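You operate a simulated robot arm through the tools that you are given. There is no shell and no other tool.

You run a simulated robot arm. Do the job below in one go: nothing can be reset, and whatever is moved stays where it is left.

## Task
Swap ventilator three's filter for the later-dated spare on the tray.
Fine: the old filter goes in the red tub; the latch ends shut. Set down upright: white-capped exhale filter.

The check looks at the end state, three seconds after you hand in, the way a careful person would. Anything else that was tipped, shoved, dropped, spilled or broken makes it a failure.

## Robot
A 6-joint arm with a two-finger parallel gripper, fixed in place. Base frame: the origin is on the floor under the middle of its stand, x ahead of it, y to its left, z up. Lengths are in m, angles in rad, forces in N, time in s.
It reaches about 0.838 m from its shoulder. Its first joint turns from -1.152 to 1.152 rad. Payload 2.45 kg.
The tool frame sits at the grasp point between the pads (the TCP): z along the fingers, y along the line on which they close. The tips reach 0.024 m beyond it. The gripper opens to 0.068 m. The fingers are 0.017 m wide and 0.01 m thick; the gripper's body (0.04 by 0.07 m) begins 0.041 m behind the TCP.
Orientation is that of the tool frame in the base frame, as a unit quaternion [x, y, z, w]. With the fingers straight down and closing along the base's y, the tool's x points along the base's -x, its y along +y and its z along -z.

## Interface
- The arm moves only by the tool drive_tool. Its argument "moves" is a list of rows, each an object (a shift or turn left out is 0, a gripper value left out holds the last) with "linear": the shift along the base's x, y, z in m, a list of three; "dr": the turn, a rotation vector about the base's x, y, z in rad, a list of three; "claw": the gripper command, from -1 (fully open) to 1 (shut), values between in proportion. In form: [{"linear": [x, y, z], "dr": [wx, wy, wz], "claw": claw}, ...]. A call has 1 to 20 rows; each row is the pose to reach, as a shift and turn from the pose commanded when the call began. A row lasts 0.2 s, in which the tool goes at most 0.05 m and 0.15 rad; a call with a longer step from one row to the next is refused whole, and so is a gripper value outside its range. Where a pose cannot be reached the arm comes as near as it can. A force on the tool above 90 N (or 10 N above the force at the start of the call, whichever is more), or a blocked arm, ends the call early, and 0.2 s more pass. Each finger travels about 0.108 m/s and halts on what it meets, pressing with about 29 N; the grip force reading is that of the motor and also rises with nothing between the fingers. The clock runs only during rows and for 0.2 s after the last one: add rows that repeat a pose to give the fingers time. The reply holds the time, the measured pose of the TCP, the force on the tool along the base axes, the opening and the grip force, in the units named above and with some noise, with the torque about the TCP (base axes, N m) and any sound that the robot's microphone picked up.
- Cameras (640 x 400 px; columns grow to the right, rows downward): "scene" is fixed at [0.1654, 0.4271, 1.4375]; the picture's right is [-0.63, -0.77, 0.00], its down [-0.62, 0.50, -0.60] and it looks along [0.47, -0.38, -0.80] (base axes); focal length 314 px, centre (320, 200). "wrist" rides on the gripper at [0.084, 0.011, -0.075] in the tool frame; the picture's right is [-0.13, 0.99, 0.00], its down [-0.60, -0.08, -0.79] and it looks along [-0.79, -0.10, 0.61] (tool axes); focal length 251 px, centre (320, 200). There is no depth. A picture from a camera that has moved, and an enlarged one, comes with that camera's place and axes in the base frame and with its lens. The place of the scene camera against the robot may be out by one fixed shift of up to 0.012 m in any direction.
- grab_frame(camera): a new picture of that camera. It takes no simulated time.
- close_up(camera, box): a new picture of the part [left, top, right, bottom] of that camera's present view, enlarged. It takes no simulated time.
- finish_job(): hands the job in; it is judged then, once.

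Places have to be worked out from the pictures, the camera data and where the tool is seen. Open the gripper and draw the arm clear of the work before you hand the job in, unless the task says otherwise.

The tools are called after "Call:" as name(argument=value, ...) on one line, values as JSON. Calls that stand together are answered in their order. drive_tool: Moves the arm, as the interface text tells. Its arguments: {"type":"object","properties":{"moves":{"type":"array"}},"required":["moves"]} The other tools are called the same way: grab_frame (camera) takes a picture; close_up (camera, box) takes an enlarged picture of a part of a camera's view; finish_job () hands the job in.

At the start:

```text
time: 0.0
position: [0.4342, 0.0381, 1.041]
tcp_rot: [0.0, 1.0, 0.0, -0.001]
ft_force: [-0.3, 0.9, 0.8]
moment: [0.01, 0.01, 0.0]
grip_width: 0.0682
grasp_force: 0.0
```

scene: 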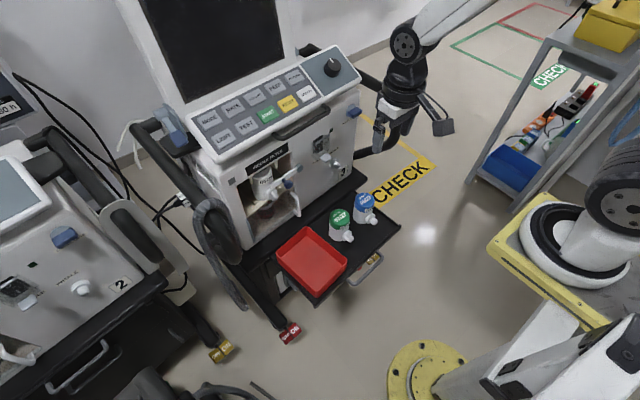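
wrist: 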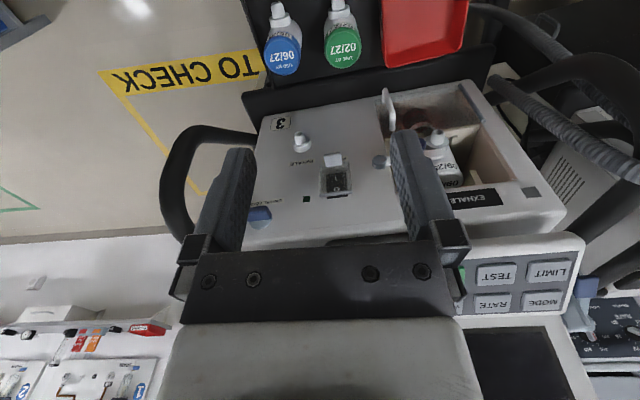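

The scene shows ventilator 3 with an open-fronted exhale compartment holding a white-capped filter, and a tray with a green and a blue spare plus the red tub. I'll look closer at each before moving.

Call:
close_up(camera="scene", box=[220, 130, 380, 230])

Call:
close_up(camera="scene", box=[260, 170, 420, 310])

Call:
close_up(camera="wrist", box=[240, 0, 480, 150])

Call:
close_up(camera="wrist", box=[360, 80, 560, 230])

```text
4.00 times, centred on (300, 180) of scene
camera zoom: at [0.1654, 0.4271, 1.4375], right [-0.63, -0.77, 0.0], down [-0.62, 0.5, -0.6], along [0.47, -0.38, -0.8], focal length 1254 px, centre (400, 280)
```

zoom: 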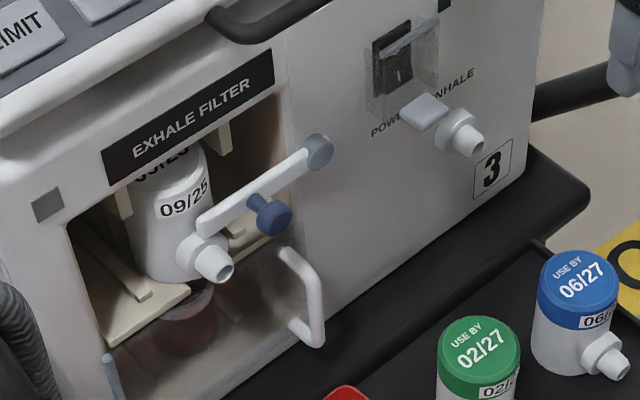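

```text
2.86 times, centred on (340, 240) of scene
camera zoom: at [0.1654, 0.4271, 1.4375], right [-0.63, -0.77, 0.0], down [-0.62, 0.5, -0.6], along [0.47, -0.38, -0.8], focal length 896 px, centre (263, 86)
```

zoom: 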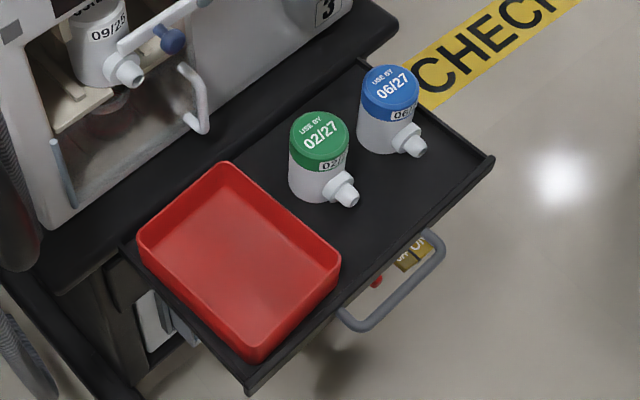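

```text
2.67 times, centred on (360, 75) of wrist
camera zoom: at [0.3506, 0.051, 1.1154], right [0.13, 0.99, 0.0], down [0.6, -0.08, 0.79], along [0.79, -0.1, -0.61], focal length 670 px, centre (213, 533)
```

zoom: 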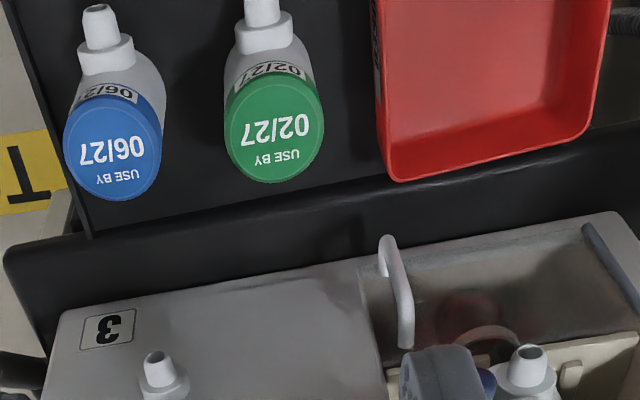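

```text
2.67 times, centred on (460, 155) of wrist
camera zoom: at [0.3506, 0.051, 1.1154], right [0.13, 0.99, 0.0], down [0.6, -0.08, 0.79], along [0.79, -0.1, -0.61], focal length 670 px, centre (-53, 320)
```

zoom: 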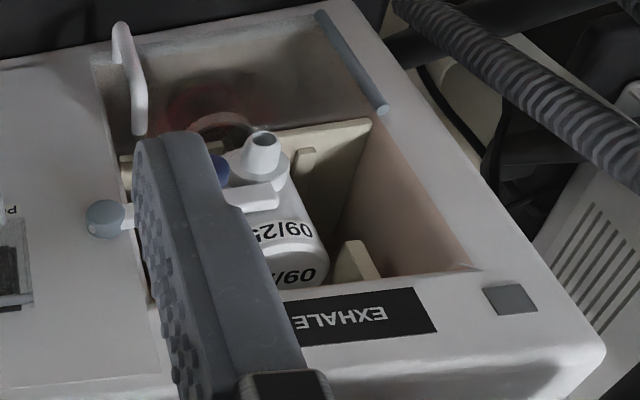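

Reading so far: the blue spare is 06/27, the green is 02/27, and the installed white-capped filter is 09/25, behind a latch bar. I'll zoom in more to confirm the labels and how the latch and clear door work.

Call:
close_up(camera="scene", box=[235, 155, 315, 225])

Call:
close_up(camera="scene", box=[320, 180, 385, 250])

Call:
close_up(camera="wrist", box=[370, 70, 500, 160])

Call:
close_up(camera="wrist", box=[250, 0, 370, 80])

```text
5.71 times, centred on (275, 190) of scene
camera zoom: at [0.1654, 0.4271, 1.4375], right [-0.63, -0.77, 0.0], down [-0.62, 0.5, -0.6], along [0.47, -0.38, -0.8], focal length 1791 px, centre (577, 257)
```

zoom: 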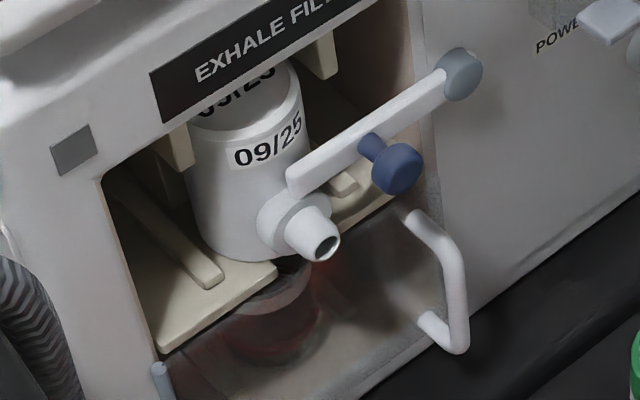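

```text
5.71 times, centred on (352, 215) of scene
camera zoom: at [0.1654, 0.4271, 1.4375], right [-0.63, -0.77, 0.0], down [-0.62, 0.5, -0.6], along [0.47, -0.38, -0.8], focal length 1791 px, centre (134, 114)
```

zoom: 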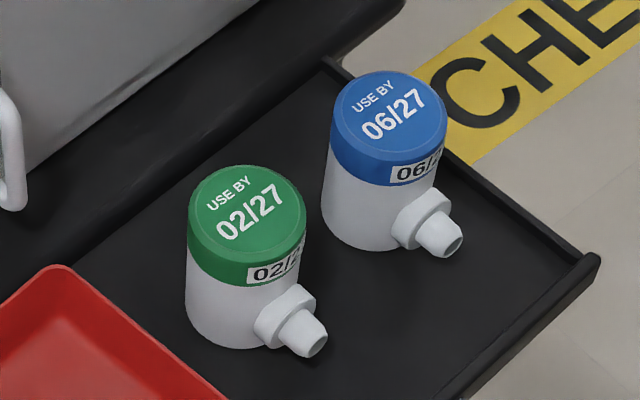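

```text
4.44 times, centred on (435, 115) of wrist
camera zoom: at [0.3506, 0.051, 1.1154], right [0.13, 0.99, 0.0], down [0.6, -0.08, 0.79], along [0.79, -0.1, -0.61], focal length 1118 px, centre (-191, 578)
```

zoom: 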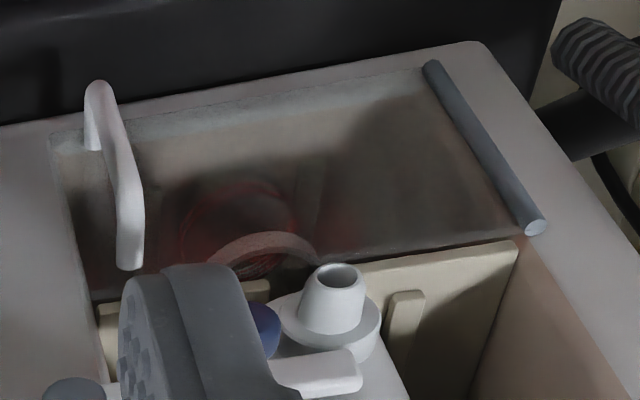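

```text
5.00 times, centred on (310, 40) of wrist
camera zoom: at [0.3506, 0.051, 1.1154], right [0.13, 0.99, 0.0], down [0.6, -0.08, 0.79], along [0.79, -0.1, -0.61], focal length 1257 px, centre (370, 1000)
```

zoom: 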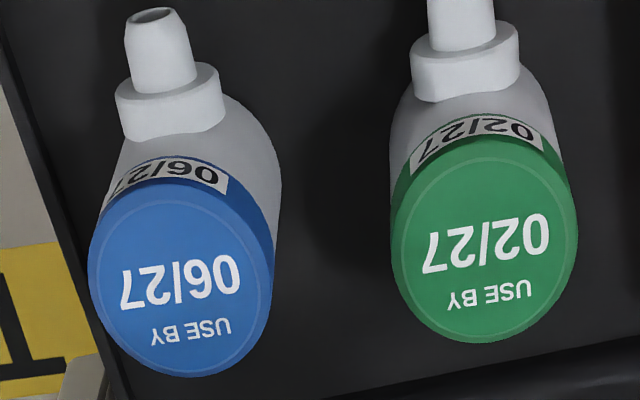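

The labels agree on cap and side, so blue 06/27 is the one to fit. Triangulating from both cameras gives:
- **Blue cap:** about (0.529, -0.034, 0.672)
- **Old filter's nozzle tip:** about (0.623, 0.205, 0.79)
- **Latch pivot:** about (0.643, 0.109, 0.822)

I'll tilt the tool about 50° forward and move well clear of the ventilator front, to look straight into the compartment.

Call:
drive_tool(moves=[{"linear": [0.0, 0.015, -0.015], "dr": [0, -0.109, 0]}, {"linear": [0.0, 0.03, -0.03], "dr": [0, -0.218, 0]}, {"linear": [0.0, 0.045, -0.05], "dr": [0, -0.327, 0]}, {"linear": [0.0, 0.06, -0.07], "dr": [0, -0.436, 0]}, {"linear": [0.0, 0.08, -0.09], "dr": [0, -0.545, 0]}, {"linear": [0.0, 0.1, -0.11], "dr": [0, -0.654, 0]}, {"linear": [0.0, 0.12, -0.13], "dr": [0, -0.763, 0]}, {"linear": [0.0, 0.13, -0.14], "dr": [0, -0.873, 0]}, {"linear": [0.0, 0.13, -0.14], "dr": [0, -0.873, 0]}])

```text
time: 2.0
position: [0.4609, 0.1957, 0.939]
tcp_rot: [-0.001, 0.907, -0.004, 0.422]
ft_force: [-0.7, 0.1, 0.1]
moment: [-0.02, 0.02, 0.0]
grip_width: 0.068
grasp_force: 0.0
out of reach, approached as far as the arm can: row 4, 5, 6, 7, 8, 9
```

The tilt was reached (fingers about 40° below horizontal), but the position stopped a little short of the command, apparently a reach limit close to the base. I'll look with both cameras from here.

Call:
grab_frame(camera="wrist")

Call:
grab_frame(camera="scene")

```text
taken
camera wrist: at [0.3497, 0.2071, 0.9215], right [0.08, 0.99, 0.09], down [-0.22, -0.07, 0.97], along [0.97, -0.1, 0.21], focal length 251 px, centre (320, 200)
```

wrist: 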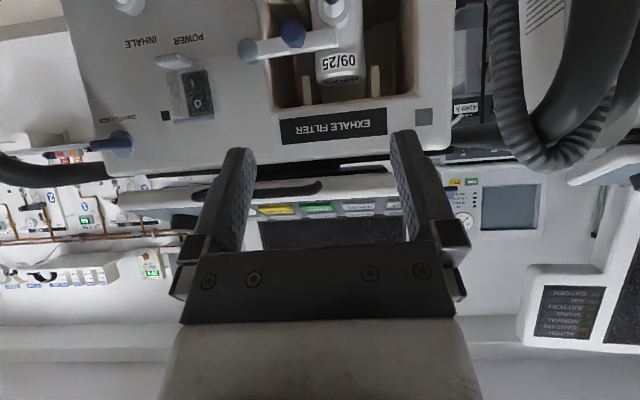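

```text
taken
```

scene: 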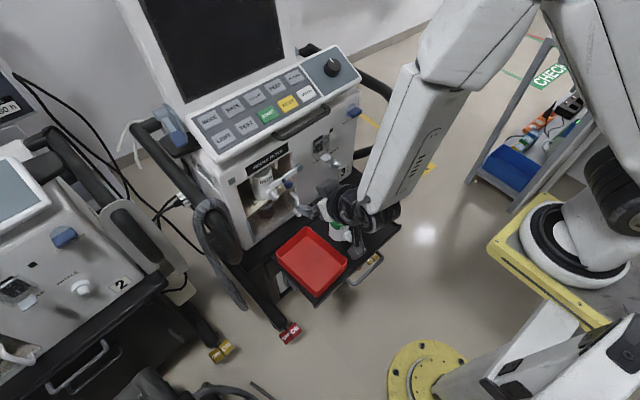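

The compartment is in view (upside-down) but near the frame's edge. I'll move lower and slightly forward, still about 0.1 m clear of the front, to check how shifts are referenced after that short move.

Call:
drive_tool(moves=[{"linear": [0.02, 0.01, -0.03]}, {"linear": [0.04, 0.02, -0.06]}, {"linear": [0.04, 0.02, -0.06]}])

```text
time: 2.8
position: [0.5014, 0.2198, 0.8838]
tcp_rot: [0.0, 0.907, -0.004, 0.422]
ft_force: [0.0, -0.2, 0.2]
moment: [0.0, 0.05, -0.02]
grip_width: 0.068
grasp_force: 0.1
out of reach, approached as far as the arm can: row 1, 2, 3
```

Shifts are taken from the actual pose, so I can steer from here. I'll take pictures at this point, now facing the compartment.

Call:
grab_frame(camera="wrist")

Call:
close_up(camera="wrist", box=[200, 0, 440, 150])

```text
taken
camera wrist: at [0.391, 0.2327, 0.8671], right [0.08, 0.99, 0.09], down [-0.22, -0.07, 0.97], along [0.97, -0.1, 0.21], focal length 251 px, centre (320, 200)
```

wrist: 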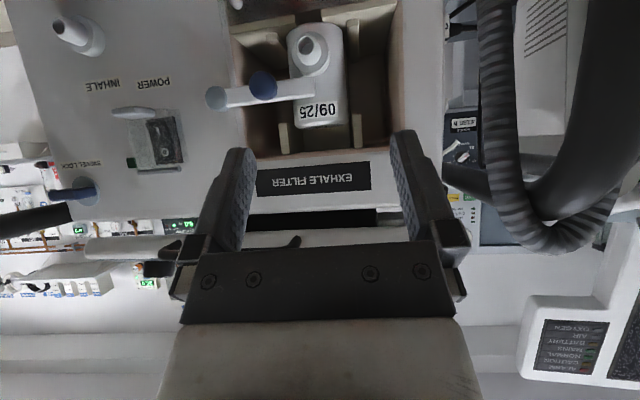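

```text
2.67 times, centred on (320, 75) of wrist
camera zoom: at [0.391, 0.2327, 0.8671], right [0.08, 0.99, 0.09], down [-0.22, -0.07, 0.97], along [0.97, -0.1, 0.21], focal length 670 px, centre (320, 533)
```

zoom: 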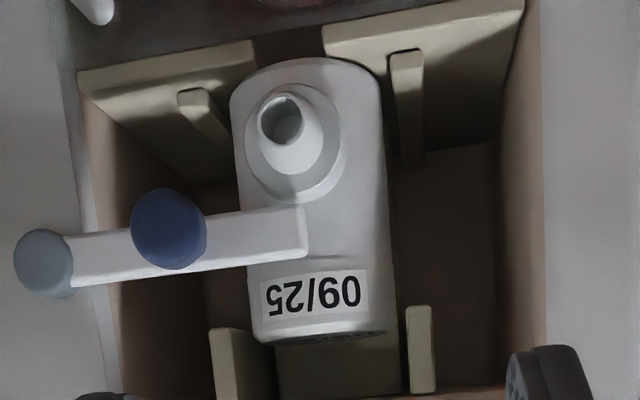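

The view shows bottom rails and hanging top tabs on each side of the old filter, so fingers must enter between about z 0.77 and 0.84 at a shallow tilt. Before planning the carry, I'll test in free air above the blue spare how low this tilt can reach.

Call:
drive_tool(moves=[{"linear": [0.005, -0.04, 0.0]}, {"linear": [0.01, -0.08, 0.0]}, {"linear": [0.015, -0.12, 0.0]}, {"linear": [0.02, -0.16, -0.01]}, {"linear": [0.025, -0.2, -0.03]}, {"linear": [0.03, -0.24, -0.05]}, {"linear": [0.03, -0.25, -0.09]}, {"linear": [0.03, -0.25, -0.09]}])

Call:
grab_frame(camera="scene")

```text
time: 4.6
position: [0.5618, 0.0377, 0.8062]
tcp_rot: [-0.009, 0.909, -0.053, 0.413]
ft_force: [-0.8, 0.2, -0.4]
moment: [0.0, 0.01, -0.03]
grip_width: 0.0681
grasp_force: 0.0
out of reach, approached as far as the arm can: row 1, 2, 3, 4, 5, 6, 7, 8
```

```text
taken
```

scene: 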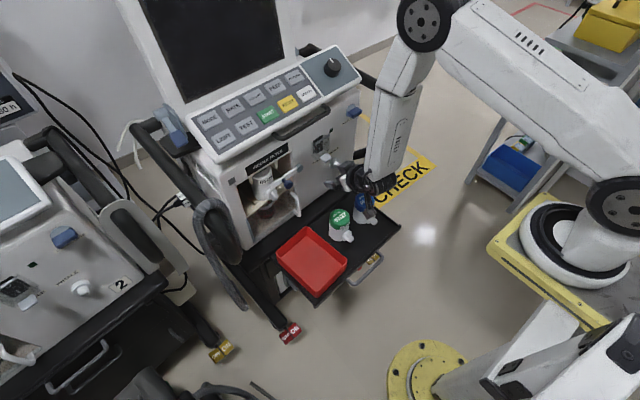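

At this tilt the arm stopped about 7 cm short of the spot above the blue spare. I'll repeat a small move in free air to see whether that's a hard limit or just lag.

Call:
drive_tool(moves=[{"linear": [0.0, -0.03, 0.0]}, {"linear": [0.0, -0.06, 0.0]}, {"linear": [0.0, -0.07, 0.0]}, {"linear": [0.0, -0.07, 0.0]}])

```text
time: 5.6
position: [0.5683, 0.0132, 0.8103]
tcp_rot: [0.0, 0.91, -0.072, 0.409]
ft_force: [-0.1, 0.6, -0.4]
moment: [0.02, -0.02, -0.02]
grip_width: 0.0682
grasp_force: 0.2
out of reach, approached as far as the arm can: row 1, 2, 3, 4
```

It crept only about 2.5 cm and kept yawing, so this looks like a wrist limit at shallow tilt. I'll steepen the fingers by 0.3 rad in place and see if the spot over the blue spare becomes reachable.

Call:
drive_tool(moves=[{"linear": [0.0, -0.01, 0.0], "dr": [0, 0.1, 0.05]}, {"linear": [-0.01, -0.02, 0.0], "dr": [0, 0.2, 0.1]}, {"linear": [-0.02, -0.03, 0.0], "dr": [0, 0.3, 0.15]}, {"linear": [-0.03, -0.045, 0.0], "dr": [0, 0.3, 0.17]}, {"linear": [-0.03, -0.045, 0.0], "dr": [0, 0.3, 0.17]}])

```text
time: 6.8
position: [0.5595, 0.0271, 0.8225]
tcp_rot: [-0.082, 0.96, -0.052, 0.263]
ft_force: [-0.3, 0.1, 0.1]
moment: [-0.01, -0.01, 0.02]
grip_width: 0.068
grasp_force: 0.1
out of reach, approached as far as the arm can: row 1, 2, 3, 4, 5
```

Steepening didn't help: it stopped in the same area, now with some roll, so another joint must be at a limit. I'll look at how the arm is folded.

Call:
grab_frame(camera="scene")

Call:
grab_frame(camera="wrist")

```text
taken
```

scene: 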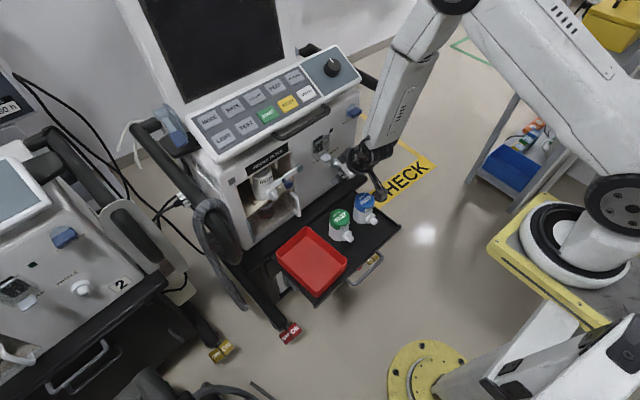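

```text
taken
camera wrist: at [0.4488, 0.0265, 0.8426], right [-0.02, 1.0, -0.08], down [0.12, 0.08, 0.99], along [0.99, 0.01, -0.12], focal length 251 px, centre (320, 200)
```

wrist: 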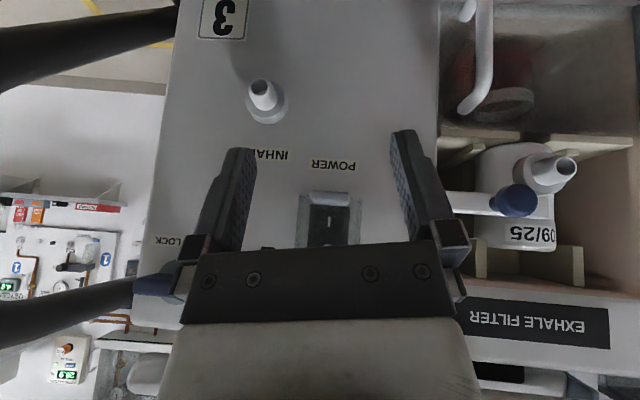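

I now think the limit is how far the arm can fold: the wrist can't get within about 0.4 m of a shoulder near (0.09, -0.13, 1.06). Going lower or further out should stay reachable. I'll square up the tool and move in front of the compartment, tips staying about 5 cm from the old nozzle, for a straight-on view.

Call:
drive_tool(moves=[{"linear": [-0.005, 0.03, 0.0], "dr": [0.03, -0.025, -0.024]}, {"linear": [-0.01, 0.065, 0.0], "dr": [0.061, -0.051, -0.048]}, {"linear": [-0.01, 0.1, -0.003], "dr": [0.091, -0.077, -0.073]}, {"linear": [-0.01, 0.135, -0.005], "dr": [0.122, -0.102, -0.097]}, {"linear": [-0.01, 0.173, -0.008], "dr": [0.152, -0.128, -0.121]}, {"linear": [-0.01, 0.173, -0.008], "dr": [0.152, -0.128, -0.121]}])

Call:
grab_frame(camera="wrist")

Call:
close_up(camera="wrist", box=[180, 30, 480, 220])

```text
time: 8.2
position: [0.5495, 0.2002, 0.8139]
tcp_rot: [0.0, 0.945, 0.001, 0.326]
ft_force: [0.6, 0.1, 0.1]
moment: [0.01, -0.01, 0.0]
grip_width: 0.0679
grasp_force: 0.0
```

```text
taken
camera wrist: at [0.4381, 0.2121, 0.8197], right [0.1, 0.99, 0.08], down [-0.01, -0.08, 1.0], along [0.99, -0.1, 0.01], focal length 251 px, centre (320, 200)
```

wrist: 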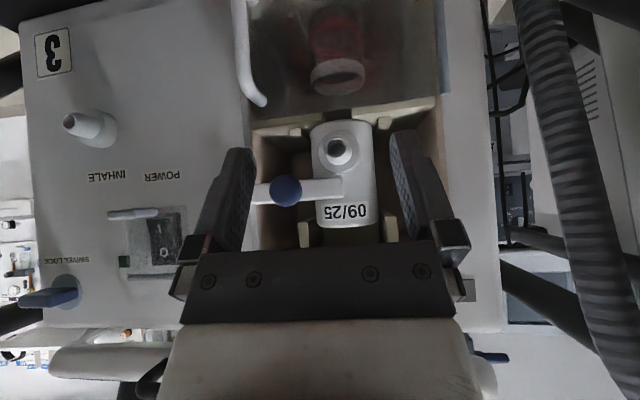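

```text
2.11 times, centred on (330, 125) of wrist
camera zoom: at [0.4381, 0.2121, 0.8197], right [0.1, 0.99, 0.08], down [-0.01, -0.08, 1.0], along [0.99, -0.1, 0.01], focal length 529 px, centre (299, 358)
```

zoom: 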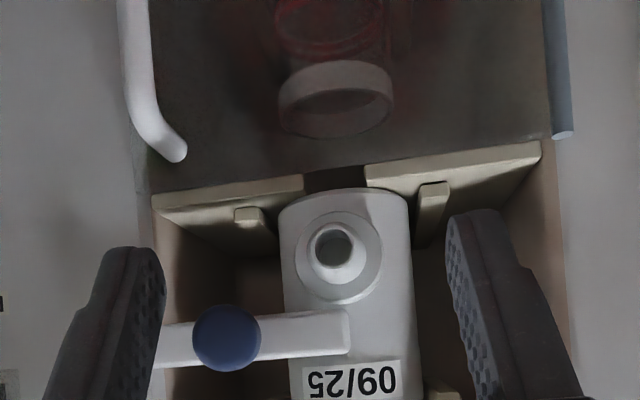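

This view gives consistent numbers:
- **Nozzle tip:** (0.624, 0.210, 0.785)
- **Latch knob:** about (0.618, 0.169, 0.8125), radius about 0.011
- **Pivot:** about (0.643, 0.114, 0.8145)
- **Top tabs:** they start at x≈0.668, with their bottoms at z≈0.84

The bar lies just above the nozzle collar, so it must swing up. I'll flatten the tool to about 20°, part-close the fingers, and stop short of the knob.

Call:
drive_tool(moves=[{"linear": [0.003, -0.006, 0.003], "dr": [0.003, -0.112, 0.012], "claw": 0.05}, {"linear": [0.006, -0.012, 0.004], "dr": [0.0067, -0.224, 0.024], "claw": 0.05}, {"linear": [0.01, -0.019, 0.004], "dr": [0.01, -0.336, 0.036], "claw": 0.05}, {"linear": [0.014, -0.025, 0.004], "dr": [0.0134, -0.448, 0.048], "claw": 0.05}, {"linear": [0.018, -0.032, 0.003], "dr": [0.0168, -0.56, 0.06], "claw": 0.05}, {"linear": [0.018, -0.032, 0.003], "dr": [0.0168, -0.56, 0.06], "claw": 0.05}])

Call:
grab_frame(camera="wrist")

Call:
close_up(camera="scene", box=[220, 130, 400, 250])

```text
time: 9.6
position: [0.6101, 0.1983, 0.8247]
tcp_rot: [-0.038, 0.819, -0.008, 0.573]
ft_force: [-6.5, 15.3, 8.3]
moment: [0.03, -0.09, 0.18]
grip_width: 0.0198
grasp_force: 0.1
out of reach, approached as far as the arm can: row 2, 3, 4, 5, 6
```

```text
taken
camera wrist: at [0.511, 0.2018, 0.7702], right [-0.01, 1.0, 0.06], down [-0.53, -0.06, 0.84], along [0.85, -0.03, 0.53], focal length 251 px, centre (320, 200)
```

wrist: 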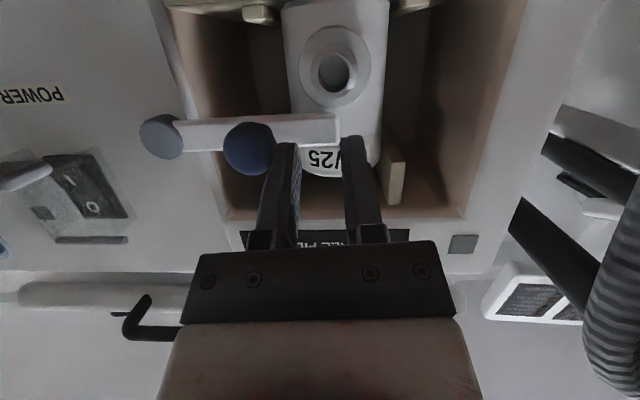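

```text
3.33 times, centred on (310, 190) of scene
camera zoom: at [0.165, 0.4274, 1.4375], right [-0.63, -0.77, 0.0], down [-0.62, 0.5, -0.6], along [0.47, -0.38, -0.8], focal length 1045 px, centre (353, 233)
```

zoom: 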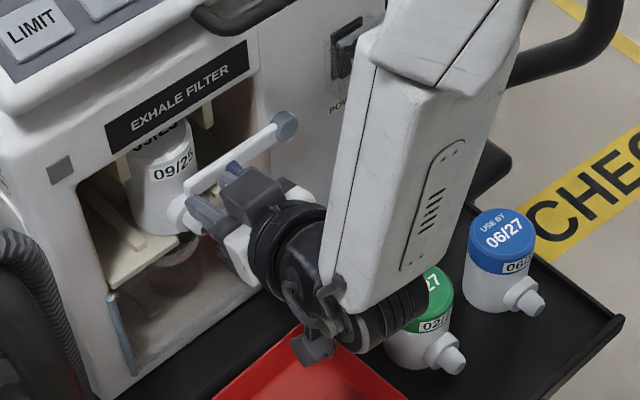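

The flatter pose was out of reach, so the tool slid forward and a fingertip is now resting against the knob with about 15 N sideways; the bar hasn't visibly moved. Before anything else I'll look at the whole arm and the contact.

Call:
grab_frame(camera="scene")

Call:
close_up(camera="wrist", box=[130, 60, 450, 260])

Call:
close_up(camera="scene", box=[245, 165, 335, 225])

```text
taken
```

scene: 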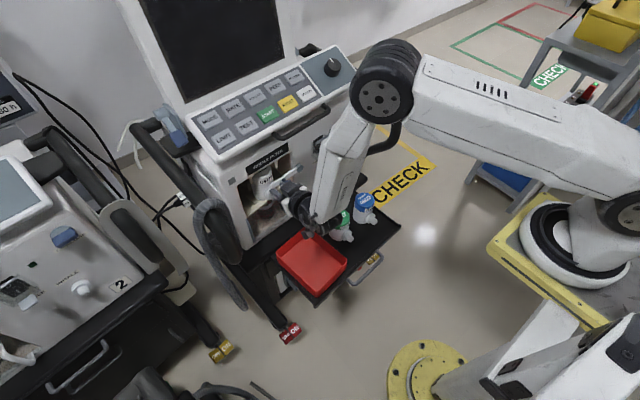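

```text
2.00 times, centred on (290, 160) of wrist
camera zoom: at [0.511, 0.2018, 0.7702], right [-0.01, 1.0, 0.06], down [-0.53, -0.06, 0.84], along [0.85, -0.03, 0.53], focal length 503 px, centre (380, 280)
```

zoom: 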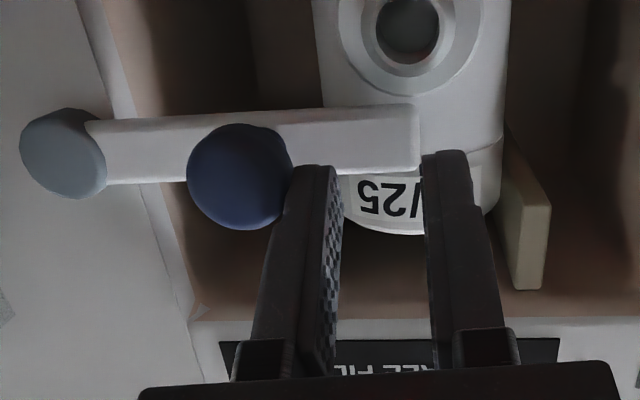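

```text
6.67 times, centred on (290, 195) of scene
camera zoom: at [0.165, 0.4274, 1.4375], right [-0.63, -0.77, 0.0], down [-0.62, 0.5, -0.6], along [0.47, -0.38, -0.8], focal length 2090 px, centre (520, 233)
```

zoom: 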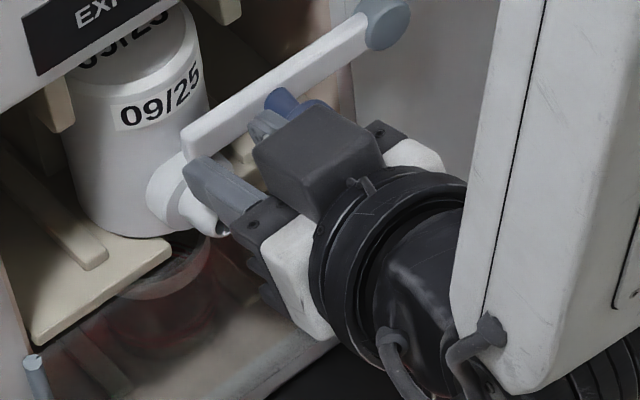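

The fingertip rests against the +y side of the knob, and nothing else has moved. The wrist has probably wound round to a joint limit by crossing its singularity sideways. I'll back out along the same path, narrowing the fingers slightly to release the knob.

Call:
drive_tool(moves=[{"linear": [-0.006, 0.003, 0.0], "dr": [0.002, 0.028, -0.003], "claw": 0.5}, {"linear": [-0.02, 0.003, -0.002], "dr": [0.01, 0.139, -0.017], "claw": 0.5}, {"linear": [-0.035, 0.003, -0.005], "dr": [0.02, 0.278, -0.034], "claw": 0.5}, {"linear": [-0.05, 0.003, -0.008], "dr": [0.03, 0.417, -0.05], "claw": 0.5}, {"linear": [-0.06, 0.003, -0.01], "dr": [0.0405, 0.556, -0.0675], "claw": 0.5}, {"linear": [-0.06, 0.003, -0.01], "dr": [0.0405, 0.556, -0.0675], "claw": 0.5}])

Call:
close_up(camera="scene", box=[220, 130, 400, 250])

```text
time: 11.0
position: [0.5485, 0.1985, 0.8168]
tcp_rot: [0.002, 0.947, -0.003, 0.322]
ft_force: [-0.6, 0.5, -0.1]
moment: [-0.02, -0.01, -0.01]
grip_width: 0.0171
grasp_force: 0.2
```

```text
3.33 times, centred on (310, 190) of scene
camera zoom: at [0.1654, 0.4271, 1.4375], right [-0.63, -0.77, 0.0], down [-0.62, 0.5, -0.6], along [0.47, -0.38, -0.8], focal length 1045 px, centre (353, 233)
```

zoom: 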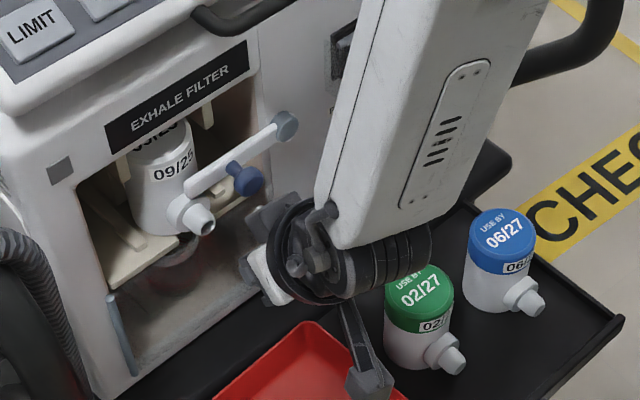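

Clear of the knob, forces back to zero, and nothing has shifted. I'll return to fingers-down in free space to unwind the wrist, then tilt again within the arm's own plane.

Call:
drive_tool(moves=[{"linear": [-0.01, -0.01, 0.026], "dr": [0, 0.08, 0], "claw": -0.5}, {"linear": [-0.02, -0.025, 0.052], "dr": [0, 0.17, 0]}, {"linear": [-0.03, -0.04, 0.078], "dr": [0, 0.27, 0]}, {"linear": [-0.04, -0.055, 0.104], "dr": [0, 0.37, 0]}, {"linear": [-0.05, -0.07, 0.13], "dr": [0, 0.47, 0]}, {"linear": [-0.06, -0.087, 0.156], "dr": [0, 0.57, 0]}, {"linear": [-0.0685, -0.1035, 0.183], "dr": [0, 0.656, 0]}, {"linear": [-0.0685, -0.1035, 0.183], "dr": [0, 0.656, 0]}])

Call:
grab_frame(camera="scene")

```text
time: 12.8
position: [0.4827, 0.0935, 1.0014]
tcp_rot: [0.002, 1.0, -0.003, 0.001]
ft_force: [-0.8, 0.2, -0.4]
moment: [-0.01, -0.03, 0.0]
grip_width: 0.0509
grasp_force: 0.1
```

```text
taken
```

scene: 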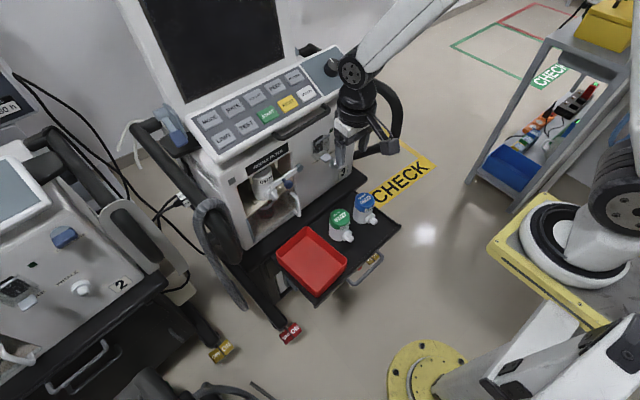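

Back at fingers-down with no reach flags. Now I'll tilt within the arm's vertical plane (azimuth about 30°), lowering as I go so the wrist passes straight through its singular point; this is open space above the tray.

Call:
drive_tool(moves=[{"linear": [0, 0, -0.01], "dr": [0.059, -0.104, 0]}, {"linear": [0, 0, -0.03], "dr": [0.119, -0.209, 0]}, {"linear": [-0.0104, -0.0059, -0.075], "dr": [0.188, -0.33, 0]}, {"linear": [-0.0217, -0.0124, -0.12], "dr": [0.257, -0.452, 0]}, {"linear": [-0.0304, -0.0173, -0.155], "dr": [0.326, -0.574, 0]}, {"linear": [-0.0348, -0.0198, -0.16], "dr": [0.371, -0.652, 0]}, {"linear": [-0.0348, -0.0198, -0.16], "dr": [0.371, -0.652, 0]}])

Call:
grab_frame(camera="scene")

```text
time: 14.6
position: [0.4263, 0.1021, 0.8429]
tcp_rot: [-0.043, 0.924, 0.254, 0.282]
ft_force: [0.3, 1.1, 0.4]
moment: [0.0, 0.03, -0.03]
grip_width: 0.0509
grasp_force: 0.0
out of reach, approached as far as the arm can: row 3
stopped in row 7: the arm was blocked; the commanded pose is now the measured one
```

```text
taken
```

scene: 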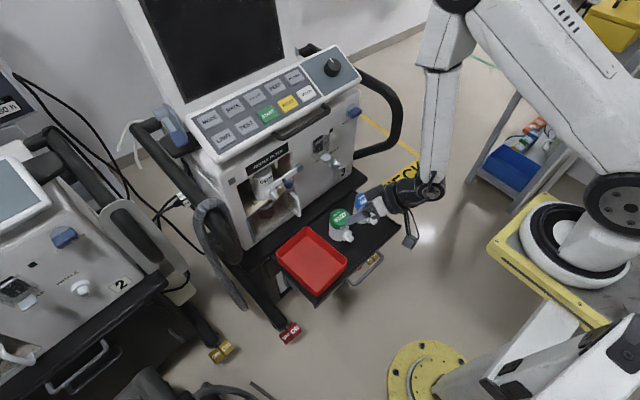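

Only row 3 was flagged; the stop was most likely the wrist catching up in free air (about 1 N, nothing nearby). The tool now sits about 45° down and yawed 45° left with a straight forearm. I'll yaw it round to face the ventilator and check for flags.

Call:
drive_tool(moves=[{"linear": [0.0, 0.0, 0.0], "dr": [0, 0, -0.06]}, {"linear": [0.01, -0.003, -0.003], "dr": [0, 0, -0.16]}, {"linear": [0.02, -0.006, -0.006], "dr": [0, 0, -0.27]}, {"linear": [0.03, -0.01, -0.01], "dr": [0, 0, -0.38]}, {"linear": [0.04, -0.014, -0.014], "dr": [0, 0, -0.49]}, {"linear": [0.05, -0.018, -0.017], "dr": [0, 0, -0.6]}, {"linear": [0.06, -0.02, -0.02], "dr": [0, 0, -0.72]}, {"linear": [0.06, -0.02, -0.02], "dr": [0, 0, -0.72]}])

Call:
grab_frame(camera="scene")

```text
time: 16.4
position: [0.5021, -0.0195, 0.8318]
tcp_rot: [0.272, 0.884, 0.17, 0.341]
ft_force: [0.8, 0.0, -0.8]
moment: [-0.05, 0.02, -0.04]
grip_width: 0.0512
grasp_force: 0.1
out of reach, approached as far as the arm can: row 4, 5, 6, 7, 8
```

```text
taken
```

scene: 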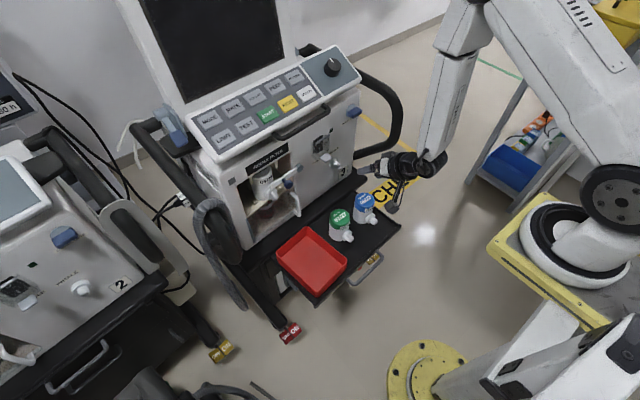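

Still flagged, and the tool has rolled about 30°, so the wrist is probably in the wrong configuration. I'll zoom on the wrist joint to see which way it's turned.

Call:
close_up(camera="scene", box=[340, 90, 500, 230])

Call:
grab_frame(camera="wrist")

```text
2.86 times, centred on (420, 160) of scene
camera zoom: at [0.1654, 0.4271, 1.4375], right [-0.63, -0.77, 0.0], down [-0.62, 0.5, -0.6], along [0.47, -0.38, -0.8], focal length 896 px, centre (34, 314)
```

zoom: 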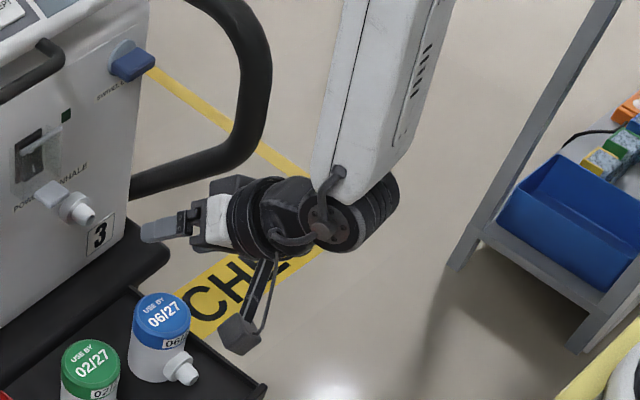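

```text
taken
camera wrist: at [0.4032, 0.0311, 0.8466], right [0.44, 0.71, 0.55], down [-0.2, -0.51, 0.83], along [0.87, -0.48, -0.08], focal length 251 px, centre (320, 200)
```

wrist: 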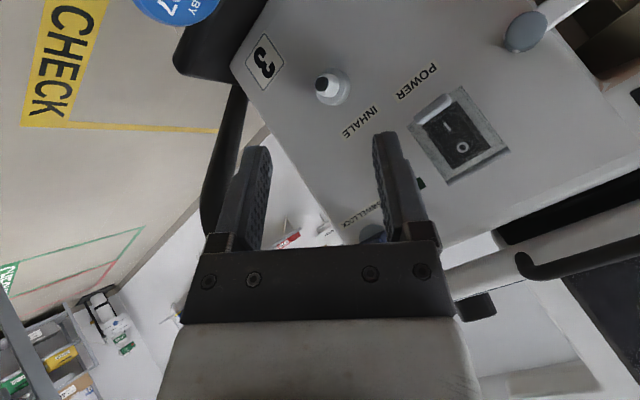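

The likely cause is that the J4 wrist roll hits its limit when the tool faces straight ahead at shallow tilt this close in. In the earlier configuration the poses were fine whenever the tool was yawed to the right, so a yaw of about -20° should work. I'll unwind to fingers-down first.

Call:
drive_tool(moves=[{"linear": [-0.005, 0.01, 0.01], "dr": [-0.035, 0.071, 0.057]}, {"linear": [-0.01, 0.025, 0.02], "dr": [-0.08, 0.16, 0.127]}, {"linear": [-0.015, 0.04, 0.04], "dr": [-0.125, 0.25, 0.2]}, {"linear": [-0.02, 0.055, 0.065], "dr": [-0.17, 0.34, 0.271]}, {"linear": [-0.02, 0.07, 0.09], "dr": [-0.215, 0.43, 0.343]}, {"linear": [-0.02, 0.085, 0.12], "dr": [-0.26, 0.52, 0.415]}, {"linear": [-0.02, 0.1, 0.145], "dr": [-0.31, 0.615, 0.49]}, {"linear": [-0.02, 0.113, 0.17], "dr": [-0.354, 0.71, 0.566]}, {"linear": [-0.02, 0.113, 0.17], "dr": [-0.354, 0.71, 0.566]}, {"linear": [-0.02, 0.113, 0.17], "dr": [-0.354, 0.71, 0.566]}])

```text
time: 18.6
position: [0.4804, 0.0913, 1.0053]
tcp_rot: [0.012, 1.0, 0.007, -0.003]
ft_force: [0.4, -1.9, 0.3]
moment: [0.15, 0.03, 0.03]
grip_width: 0.0511
grasp_force: 0.0
out of reach, approached as far as the arm can: row 5, 6
```

Fingers-down again. I'll yaw the tool 30° to the right here first, then tilt to 45° along that heading while dropping to a safe height above the tray, watching for reach flags.

Call:
drive_tool(moves=[{"linear": [0, 0, 0], "dr": [0, 0, -0.13], "claw": -1}, {"linear": [0, 0, 0], "dr": [0, 0, -0.26]}, {"linear": [0, 0, 0], "dr": [0, 0, -0.39]}, {"linear": [0, 0, 0], "dr": [0, 0, -0.52]}, {"linear": [0, 0, 0], "dr": [0, 0, -0.52]}])

Call:
drive_tool(moves=[{"linear": [0.003, -0.012, -0.025], "dr": [-0.05, -0.087, 0]}, {"linear": [0.006, -0.025, -0.05], "dr": [-0.1, -0.173, 0]}, {"linear": [0.009, -0.037, -0.075], "dr": [-0.15, -0.26, 0]}, {"linear": [0.012, -0.05, -0.1], "dr": [-0.2, -0.346, 0]}, {"linear": [0.015, -0.062, -0.125], "dr": [-0.25, -0.433, 0]}, {"linear": [0.018, -0.075, -0.15], "dr": [-0.3, -0.52, 0]}, {"linear": [0.02, -0.087, -0.175], "dr": [-0.35, -0.606, 0]}, {"linear": [0.02, -0.1, -0.2], "dr": [-0.3925, -0.68, 0]}, {"linear": [0.02, -0.1, -0.2], "dr": [-0.3925, -0.68, 0]}])

```text
time: 19.8
position: [0.4794, 0.0865, 1.0027]
tcp_rot: [0.258, 0.966, 0.0, 0.0]
ft_force: [-0.2, -0.3, 0.1]
moment: [-0.01, 0.02, 0.03]
grip_width: 0.068
grasp_force: 0.0
```

```text
time: 21.8
position: [0.5503, -0.0044, 0.8258]
tcp_rot: [0.235, 0.896, -0.117, 0.359]
ft_force: [-0.6, -0.4, -0.3]
moment: [-0.01, 0.01, -0.01]
grip_width: 0.0679
grasp_force: 0.1
out of reach, approached as far as the arm can: row 6, 7, 8, 9
```

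The leftovers now point to one thing: the last joint is near ±170° because the wrist bends through its flipped branch. To cross cleanly I'll bring the vertical tool inward and lower so the forearm passes vertical while the tool points straight down, which keeps the bend in-plane. First, back to fingers-down.

Call:
drive_tool(moves=[{"linear": [-0.005, 0.01, 0.02], "dr": [0.03, 0.092, 0.06]}, {"linear": [-0.012, 0.022, 0.04], "dr": [0.06, 0.185, 0.121]}, {"linear": [-0.02, 0.034, 0.065], "dr": [0.09, 0.278, 0.182]}, {"linear": [-0.03, 0.046, 0.09], "dr": [0.121, 0.371, 0.243]}, {"linear": [-0.04, 0.058, 0.115], "dr": [0.151, 0.464, 0.303]}, {"linear": [-0.05, 0.07, 0.14], "dr": [0.181, 0.557, 0.364]}, {"linear": [-0.06, 0.082, 0.16], "dr": [0.211, 0.65, 0.425]}, {"linear": [-0.07, 0.094, 0.174], "dr": [0.242, 0.743, 0.486]}, {"linear": [-0.07, 0.094, 0.174], "dr": [0.242, 0.743, 0.486]}])

```text
time: 23.8
position: [0.4783, 0.0888, 1.0001]
tcp_rot: [0.01, 1.0, 0.017, 0.005]
ft_force: [0.9, 0.7, -1.1]
moment: [0.03, 0.0, 0.03]
grip_width: 0.068
grasp_force: 0.2
```

Clean fingers-down pose, no flags. Now I'll bring the vertical tool in and down to about (0.38, 0.015, 0.75), in front of and above the tray's front edge with nothing beneath.

Call:
drive_tool(moves=[{"linear": [0, 0, -0.01], "dr": [-0.034, 0.01, 0.02]}, {"linear": [-0.014, -0.01, -0.045], "dr": [-0.034, 0.01, 0.02]}, {"linear": [-0.028, -0.02, -0.08], "dr": [-0.034, 0.01, 0.02]}, {"linear": [-0.042, -0.031, -0.115], "dr": [-0.034, 0.01, 0.02]}, {"linear": [-0.056, -0.042, -0.15], "dr": [-0.034, 0.01, 0.02]}, {"linear": [-0.07, -0.053, -0.185], "dr": [-0.034, 0.01, 0.02]}, {"linear": [-0.084, -0.063, -0.22], "dr": [-0.034, 0.01, 0.02]}, {"linear": [-0.098, -0.073, -0.25], "dr": [-0.034, 0.01, 0.02]}, {"linear": [-0.098, -0.073, -0.25], "dr": [-0.034, 0.01, 0.02]}])

Call:
grab_frame(camera="scene")

```text
time: 25.8
position: [0.3803, 0.015, 0.7492]
tcp_rot: [0.001, 1.0, -0.001, 0.001]
ft_force: [0.7, -0.3, -0.5]
moment: [-0.01, -0.01, -0.02]
grip_width: 0.0681
grasp_force: 0.2
```

```text
taken
```

scene: 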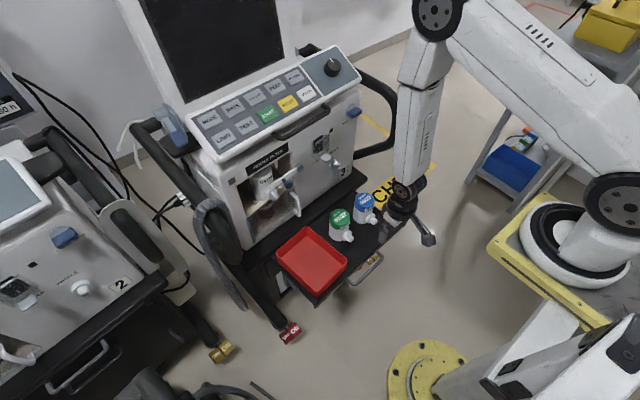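

No flags this time. From here I'll tilt the fingers forward to 45°, moving out and slightly up so the wrist stays roughly put; that stays above the spare filters' tops at 0.672.

Call:
drive_tool(moves=[{"linear": [0.015, 0, 0.005], "dr": [0, -0.11, 0]}, {"linear": [0.033, 0, 0.01], "dr": [0, -0.22, 0]}, {"linear": [0.05, 0, 0.015], "dr": [0, -0.33, 0]}, {"linear": [0.067, 0, 0.02], "dr": [0, -0.44, 0]}, {"linear": [0.084, 0, 0.025], "dr": [0, -0.55, 0]}, {"linear": [0.1, 0, 0.03], "dr": [0, -0.66, 0]}, {"linear": [0.12, 0, 0.035], "dr": [0, -0.785, 0]}, {"linear": [0.12, 0, 0.035], "dr": [0, -0.785, 0]}])

Call:
grab_frame(camera="scene")

```text
time: 27.6
position: [0.5025, 0.0157, 0.7853]
tcp_rot: [0.0, 0.923, 0.0, 0.384]
ft_force: [0.4, 0.1, 0.5]
moment: [0.01, 0.01, 0.02]
grip_width: 0.0681
grasp_force: 0.0
```

```text
taken
```

scene: 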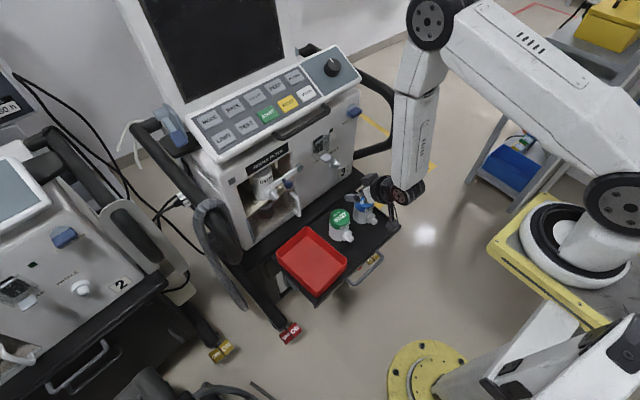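

The 45° tilt with no yaw or roll is now reachable without flags. Next is the latch: I'll flatten to 20°, yaw to match the ventilator (about 0.06 rad), part-close the fingers and stop about 4 cm short of the knob.

Call:
drive_tool(moves=[{"linear": [0.005, 0.025, 0.006], "dr": [0.0022, -0.073, 0.01], "claw": 0.0}, {"linear": [0.01, 0.05, 0.012], "dr": [0.0044, -0.145, 0.02], "claw": 0.0}, {"linear": [0.018, 0.075, 0.018], "dr": [0.0066, -0.218, 0.03], "claw": 0.0}, {"linear": [0.027, 0.1, 0.023], "dr": [0.0087, -0.291, 0.04], "claw": 0.0}, {"linear": [0.036, 0.125, 0.028], "dr": [0.011, -0.363, 0.05], "claw": 0.0}, {"linear": [0.045, 0.15, 0.032], "dr": [0.0131, -0.436, 0.06], "claw": 0.0}, {"linear": [0.045, 0.15, 0.032], "dr": [0.0131, -0.436, 0.06], "claw": 0.0}])

Call:
grab_frame(camera="wrist")

```text
time: 29.2
position: [0.546, 0.1671, 0.8163]
tcp_rot: [-0.024, 0.818, 0.017, 0.575]
ft_force: [-0.1, 0.4, 0.3]
moment: [0.01, 0.03, -0.01]
grip_width: 0.0338
grasp_force: 0.1
```

```text
taken
camera wrist: at [0.4461, 0.1726, 0.7618], right [-0.01, 0.99, 0.12], down [-0.53, -0.11, 0.84], along [0.85, -0.05, 0.53], focal length 251 px, centre (320, 200)
```

wrist: 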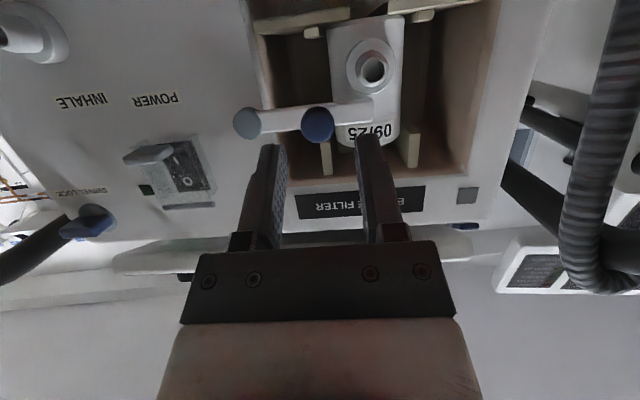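

Aligned: the knob is centred between the fingertips. I'll advance so the fingers straddle its head, with tips at about x=0.632 just in front of the bar, watching the force.

Call:
drive_tool(moves=[{"linear": [0.02, 0.0005, -0.001]}, {"linear": [0.04, 0.001, -0.002]}, {"linear": [0.055, 0.0013, -0.003]}, {"linear": [0.064, 0.0015, -0.003]}, {"linear": [0.064, 0.0015, -0.003]}])

Call:
close_up(camera="wrist", box=[170, 30, 470, 220])

Call:
close_up(camera="scene", box=[245, 165, 335, 225])

```text
time: 30.4
position: [0.6108, 0.1678, 0.8162]
tcp_rot: [-0.024, 0.819, 0.016, 0.574]
ft_force: [0.4, 0.0, 0.6]
moment: [0.02, 0.02, 0.03]
grip_width: 0.0343
grasp_force: 0.1
```

```text
2.11 times, centred on (320, 125) of wrist
camera zoom: at [0.5112, 0.1742, 0.761], right [-0.01, 0.99, 0.12], down [-0.53, -0.11, 0.84], along [0.85, -0.05, 0.53], focal length 529 px, centre (320, 358)
```

zoom: 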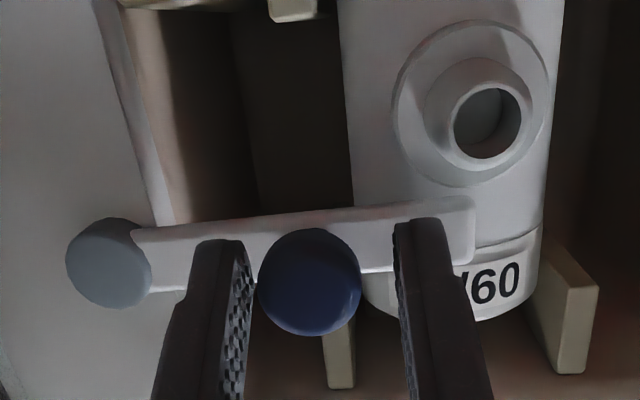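

```text
6.67 times, centred on (290, 195) of scene
camera zoom: at [0.1654, 0.4271, 1.4375], right [-0.63, -0.77, 0.0], down [-0.62, 0.5, -0.6], along [0.47, -0.38, -0.8], focal length 2090 px, centre (520, 233)
```

zoom: 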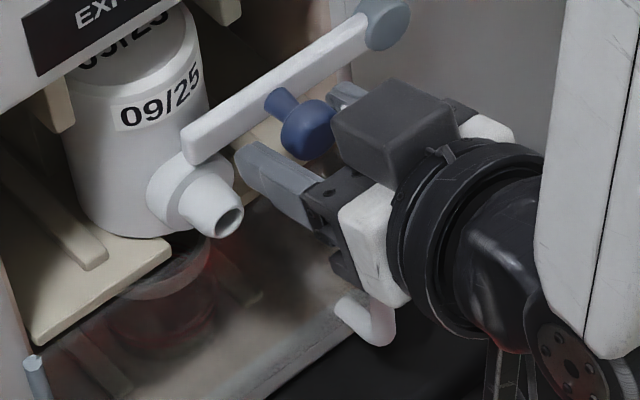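

The knob head works out at about (0.626, 0.1675, 0.8115), centred between the pads about 8 mm back from the tips. I'll close on it.

Call:
drive_tool(moves=[{"linear": [0, 0, 0], "claw": 1}, {"linear": [0, 0, 0], "claw": 1}, {"linear": [0, 0, 0], "claw": 1}])

```text
time: 31.2
position: [0.6104, 0.1663, 0.8159]
tcp_rot: [-0.021, 0.819, 0.015, 0.573]
ft_force: [5.6, -20.7, 0.3]
moment: [-0.06, 0.01, -0.12]
grip_width: 0.0227
grasp_force: 28.8
```

Gripped at 22.7 mm, matching the knob. The pivot is about (0.65, 0.111, 0.8115), so the knob swings on a 56 mm arc. I'll start lifting along it gently to confirm that's the opening direction.

Call:
drive_tool(moves=[{"linear": [0, -0.0015, 0.003]}, {"linear": [0, -0.0017, 0.007]}, {"linear": [0, -0.002, 0.012]}, {"linear": [0, -0.003, 0.016]}, {"linear": [0, -0.0035, 0.019]}])

Call:
close_up(camera="scene", box=[245, 165, 335, 225])

```text
time: 32.4
position: [0.6088, 0.1643, 0.8315]
tcp_rot: [-0.025, 0.819, 0.017, 0.573]
ft_force: [2.7, -9.4, -0.7]
moment: [0.07, 0.51, -0.06]
grip_width: 0.0226
grasp_force: 28.4
```

```text
6.67 times, centred on (290, 195) of scene
camera zoom: at [0.1656, 0.4269, 1.4376], right [-0.63, -0.77, 0.0], down [-0.62, 0.5, -0.6], along [0.47, -0.38, -0.8], focal length 2090 px, centre (520, 233)
```

zoom: 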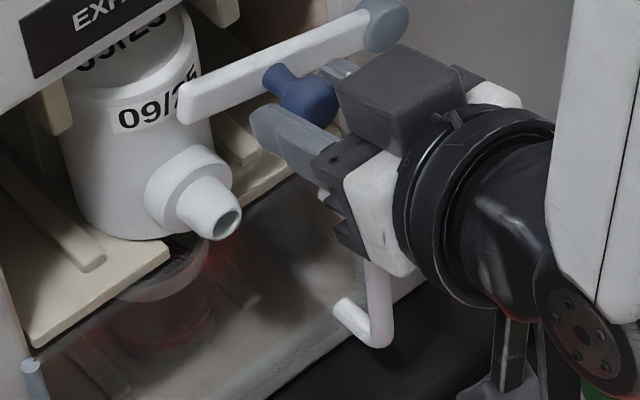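

The bar is rising freely with low forces. I'll carry on round the arc to just past vertical, about 97°, which should leave it parked up.

Call:
drive_tool(moves=[{"linear": [0, -0.0043, 0.0093]}, {"linear": [0, -0.0099, 0.0174]}, {"linear": [0, -0.0169, 0.0244]}, {"linear": [0, -0.025, 0.03]}, {"linear": [0, -0.0339, 0.0342]}, {"linear": [0, -0.0434, 0.0367]}, {"linear": [0, -0.0532, 0.0376]}, {"linear": [0, -0.0581, 0.0374]}, {"linear": [0, -0.0605, 0.0372]}, {"linear": [0, -0.0605, 0.0372]}])

Call:
close_up(camera="scene", box=[245, 145, 365, 225])

Call:
grab_frame(camera="wrist")

```text
time: 34.6
position: [0.6109, 0.1071, 0.8713]
tcp_rot: [-0.025, 0.817, 0.017, 0.575]
ft_force: [0.7, 19.9, 18.2]
moment: [0.14, -0.21, 0.57]
grip_width: 0.0224
grasp_force: 29.2
```

```text
5.00 times, centred on (305, 185) of scene
camera zoom: at [0.165, 0.4276, 1.4374], right [-0.63, -0.77, 0.0], down [-0.62, 0.5, -0.6], along [0.47, -0.38, -0.8], focal length 1567 px, centre (395, 275)
```

zoom: 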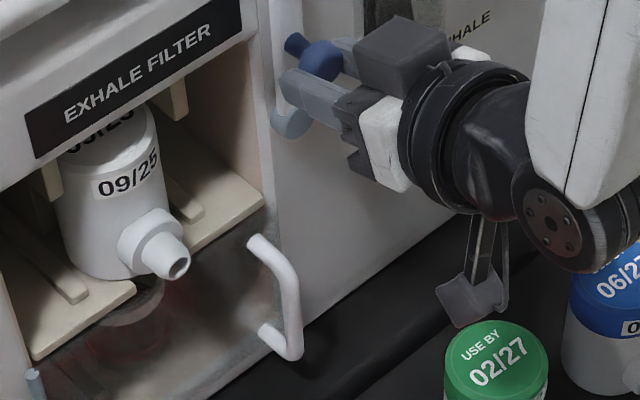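

```text
taken
camera wrist: at [0.5122, 0.1122, 0.8162], right [-0.02, 0.99, 0.12], down [-0.54, -0.11, 0.84], along [0.84, -0.05, 0.53], focal length 251 px, centre (320, 200)
```

wrist: 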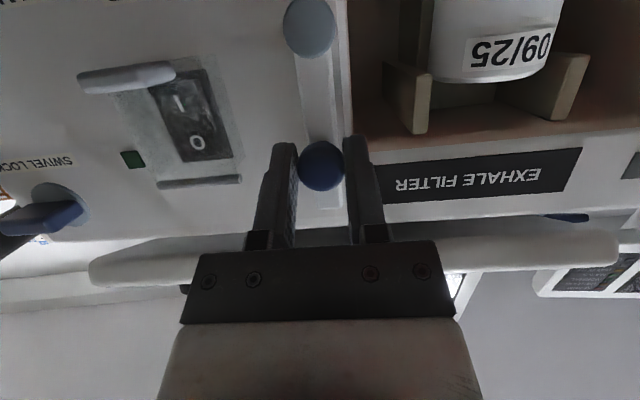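

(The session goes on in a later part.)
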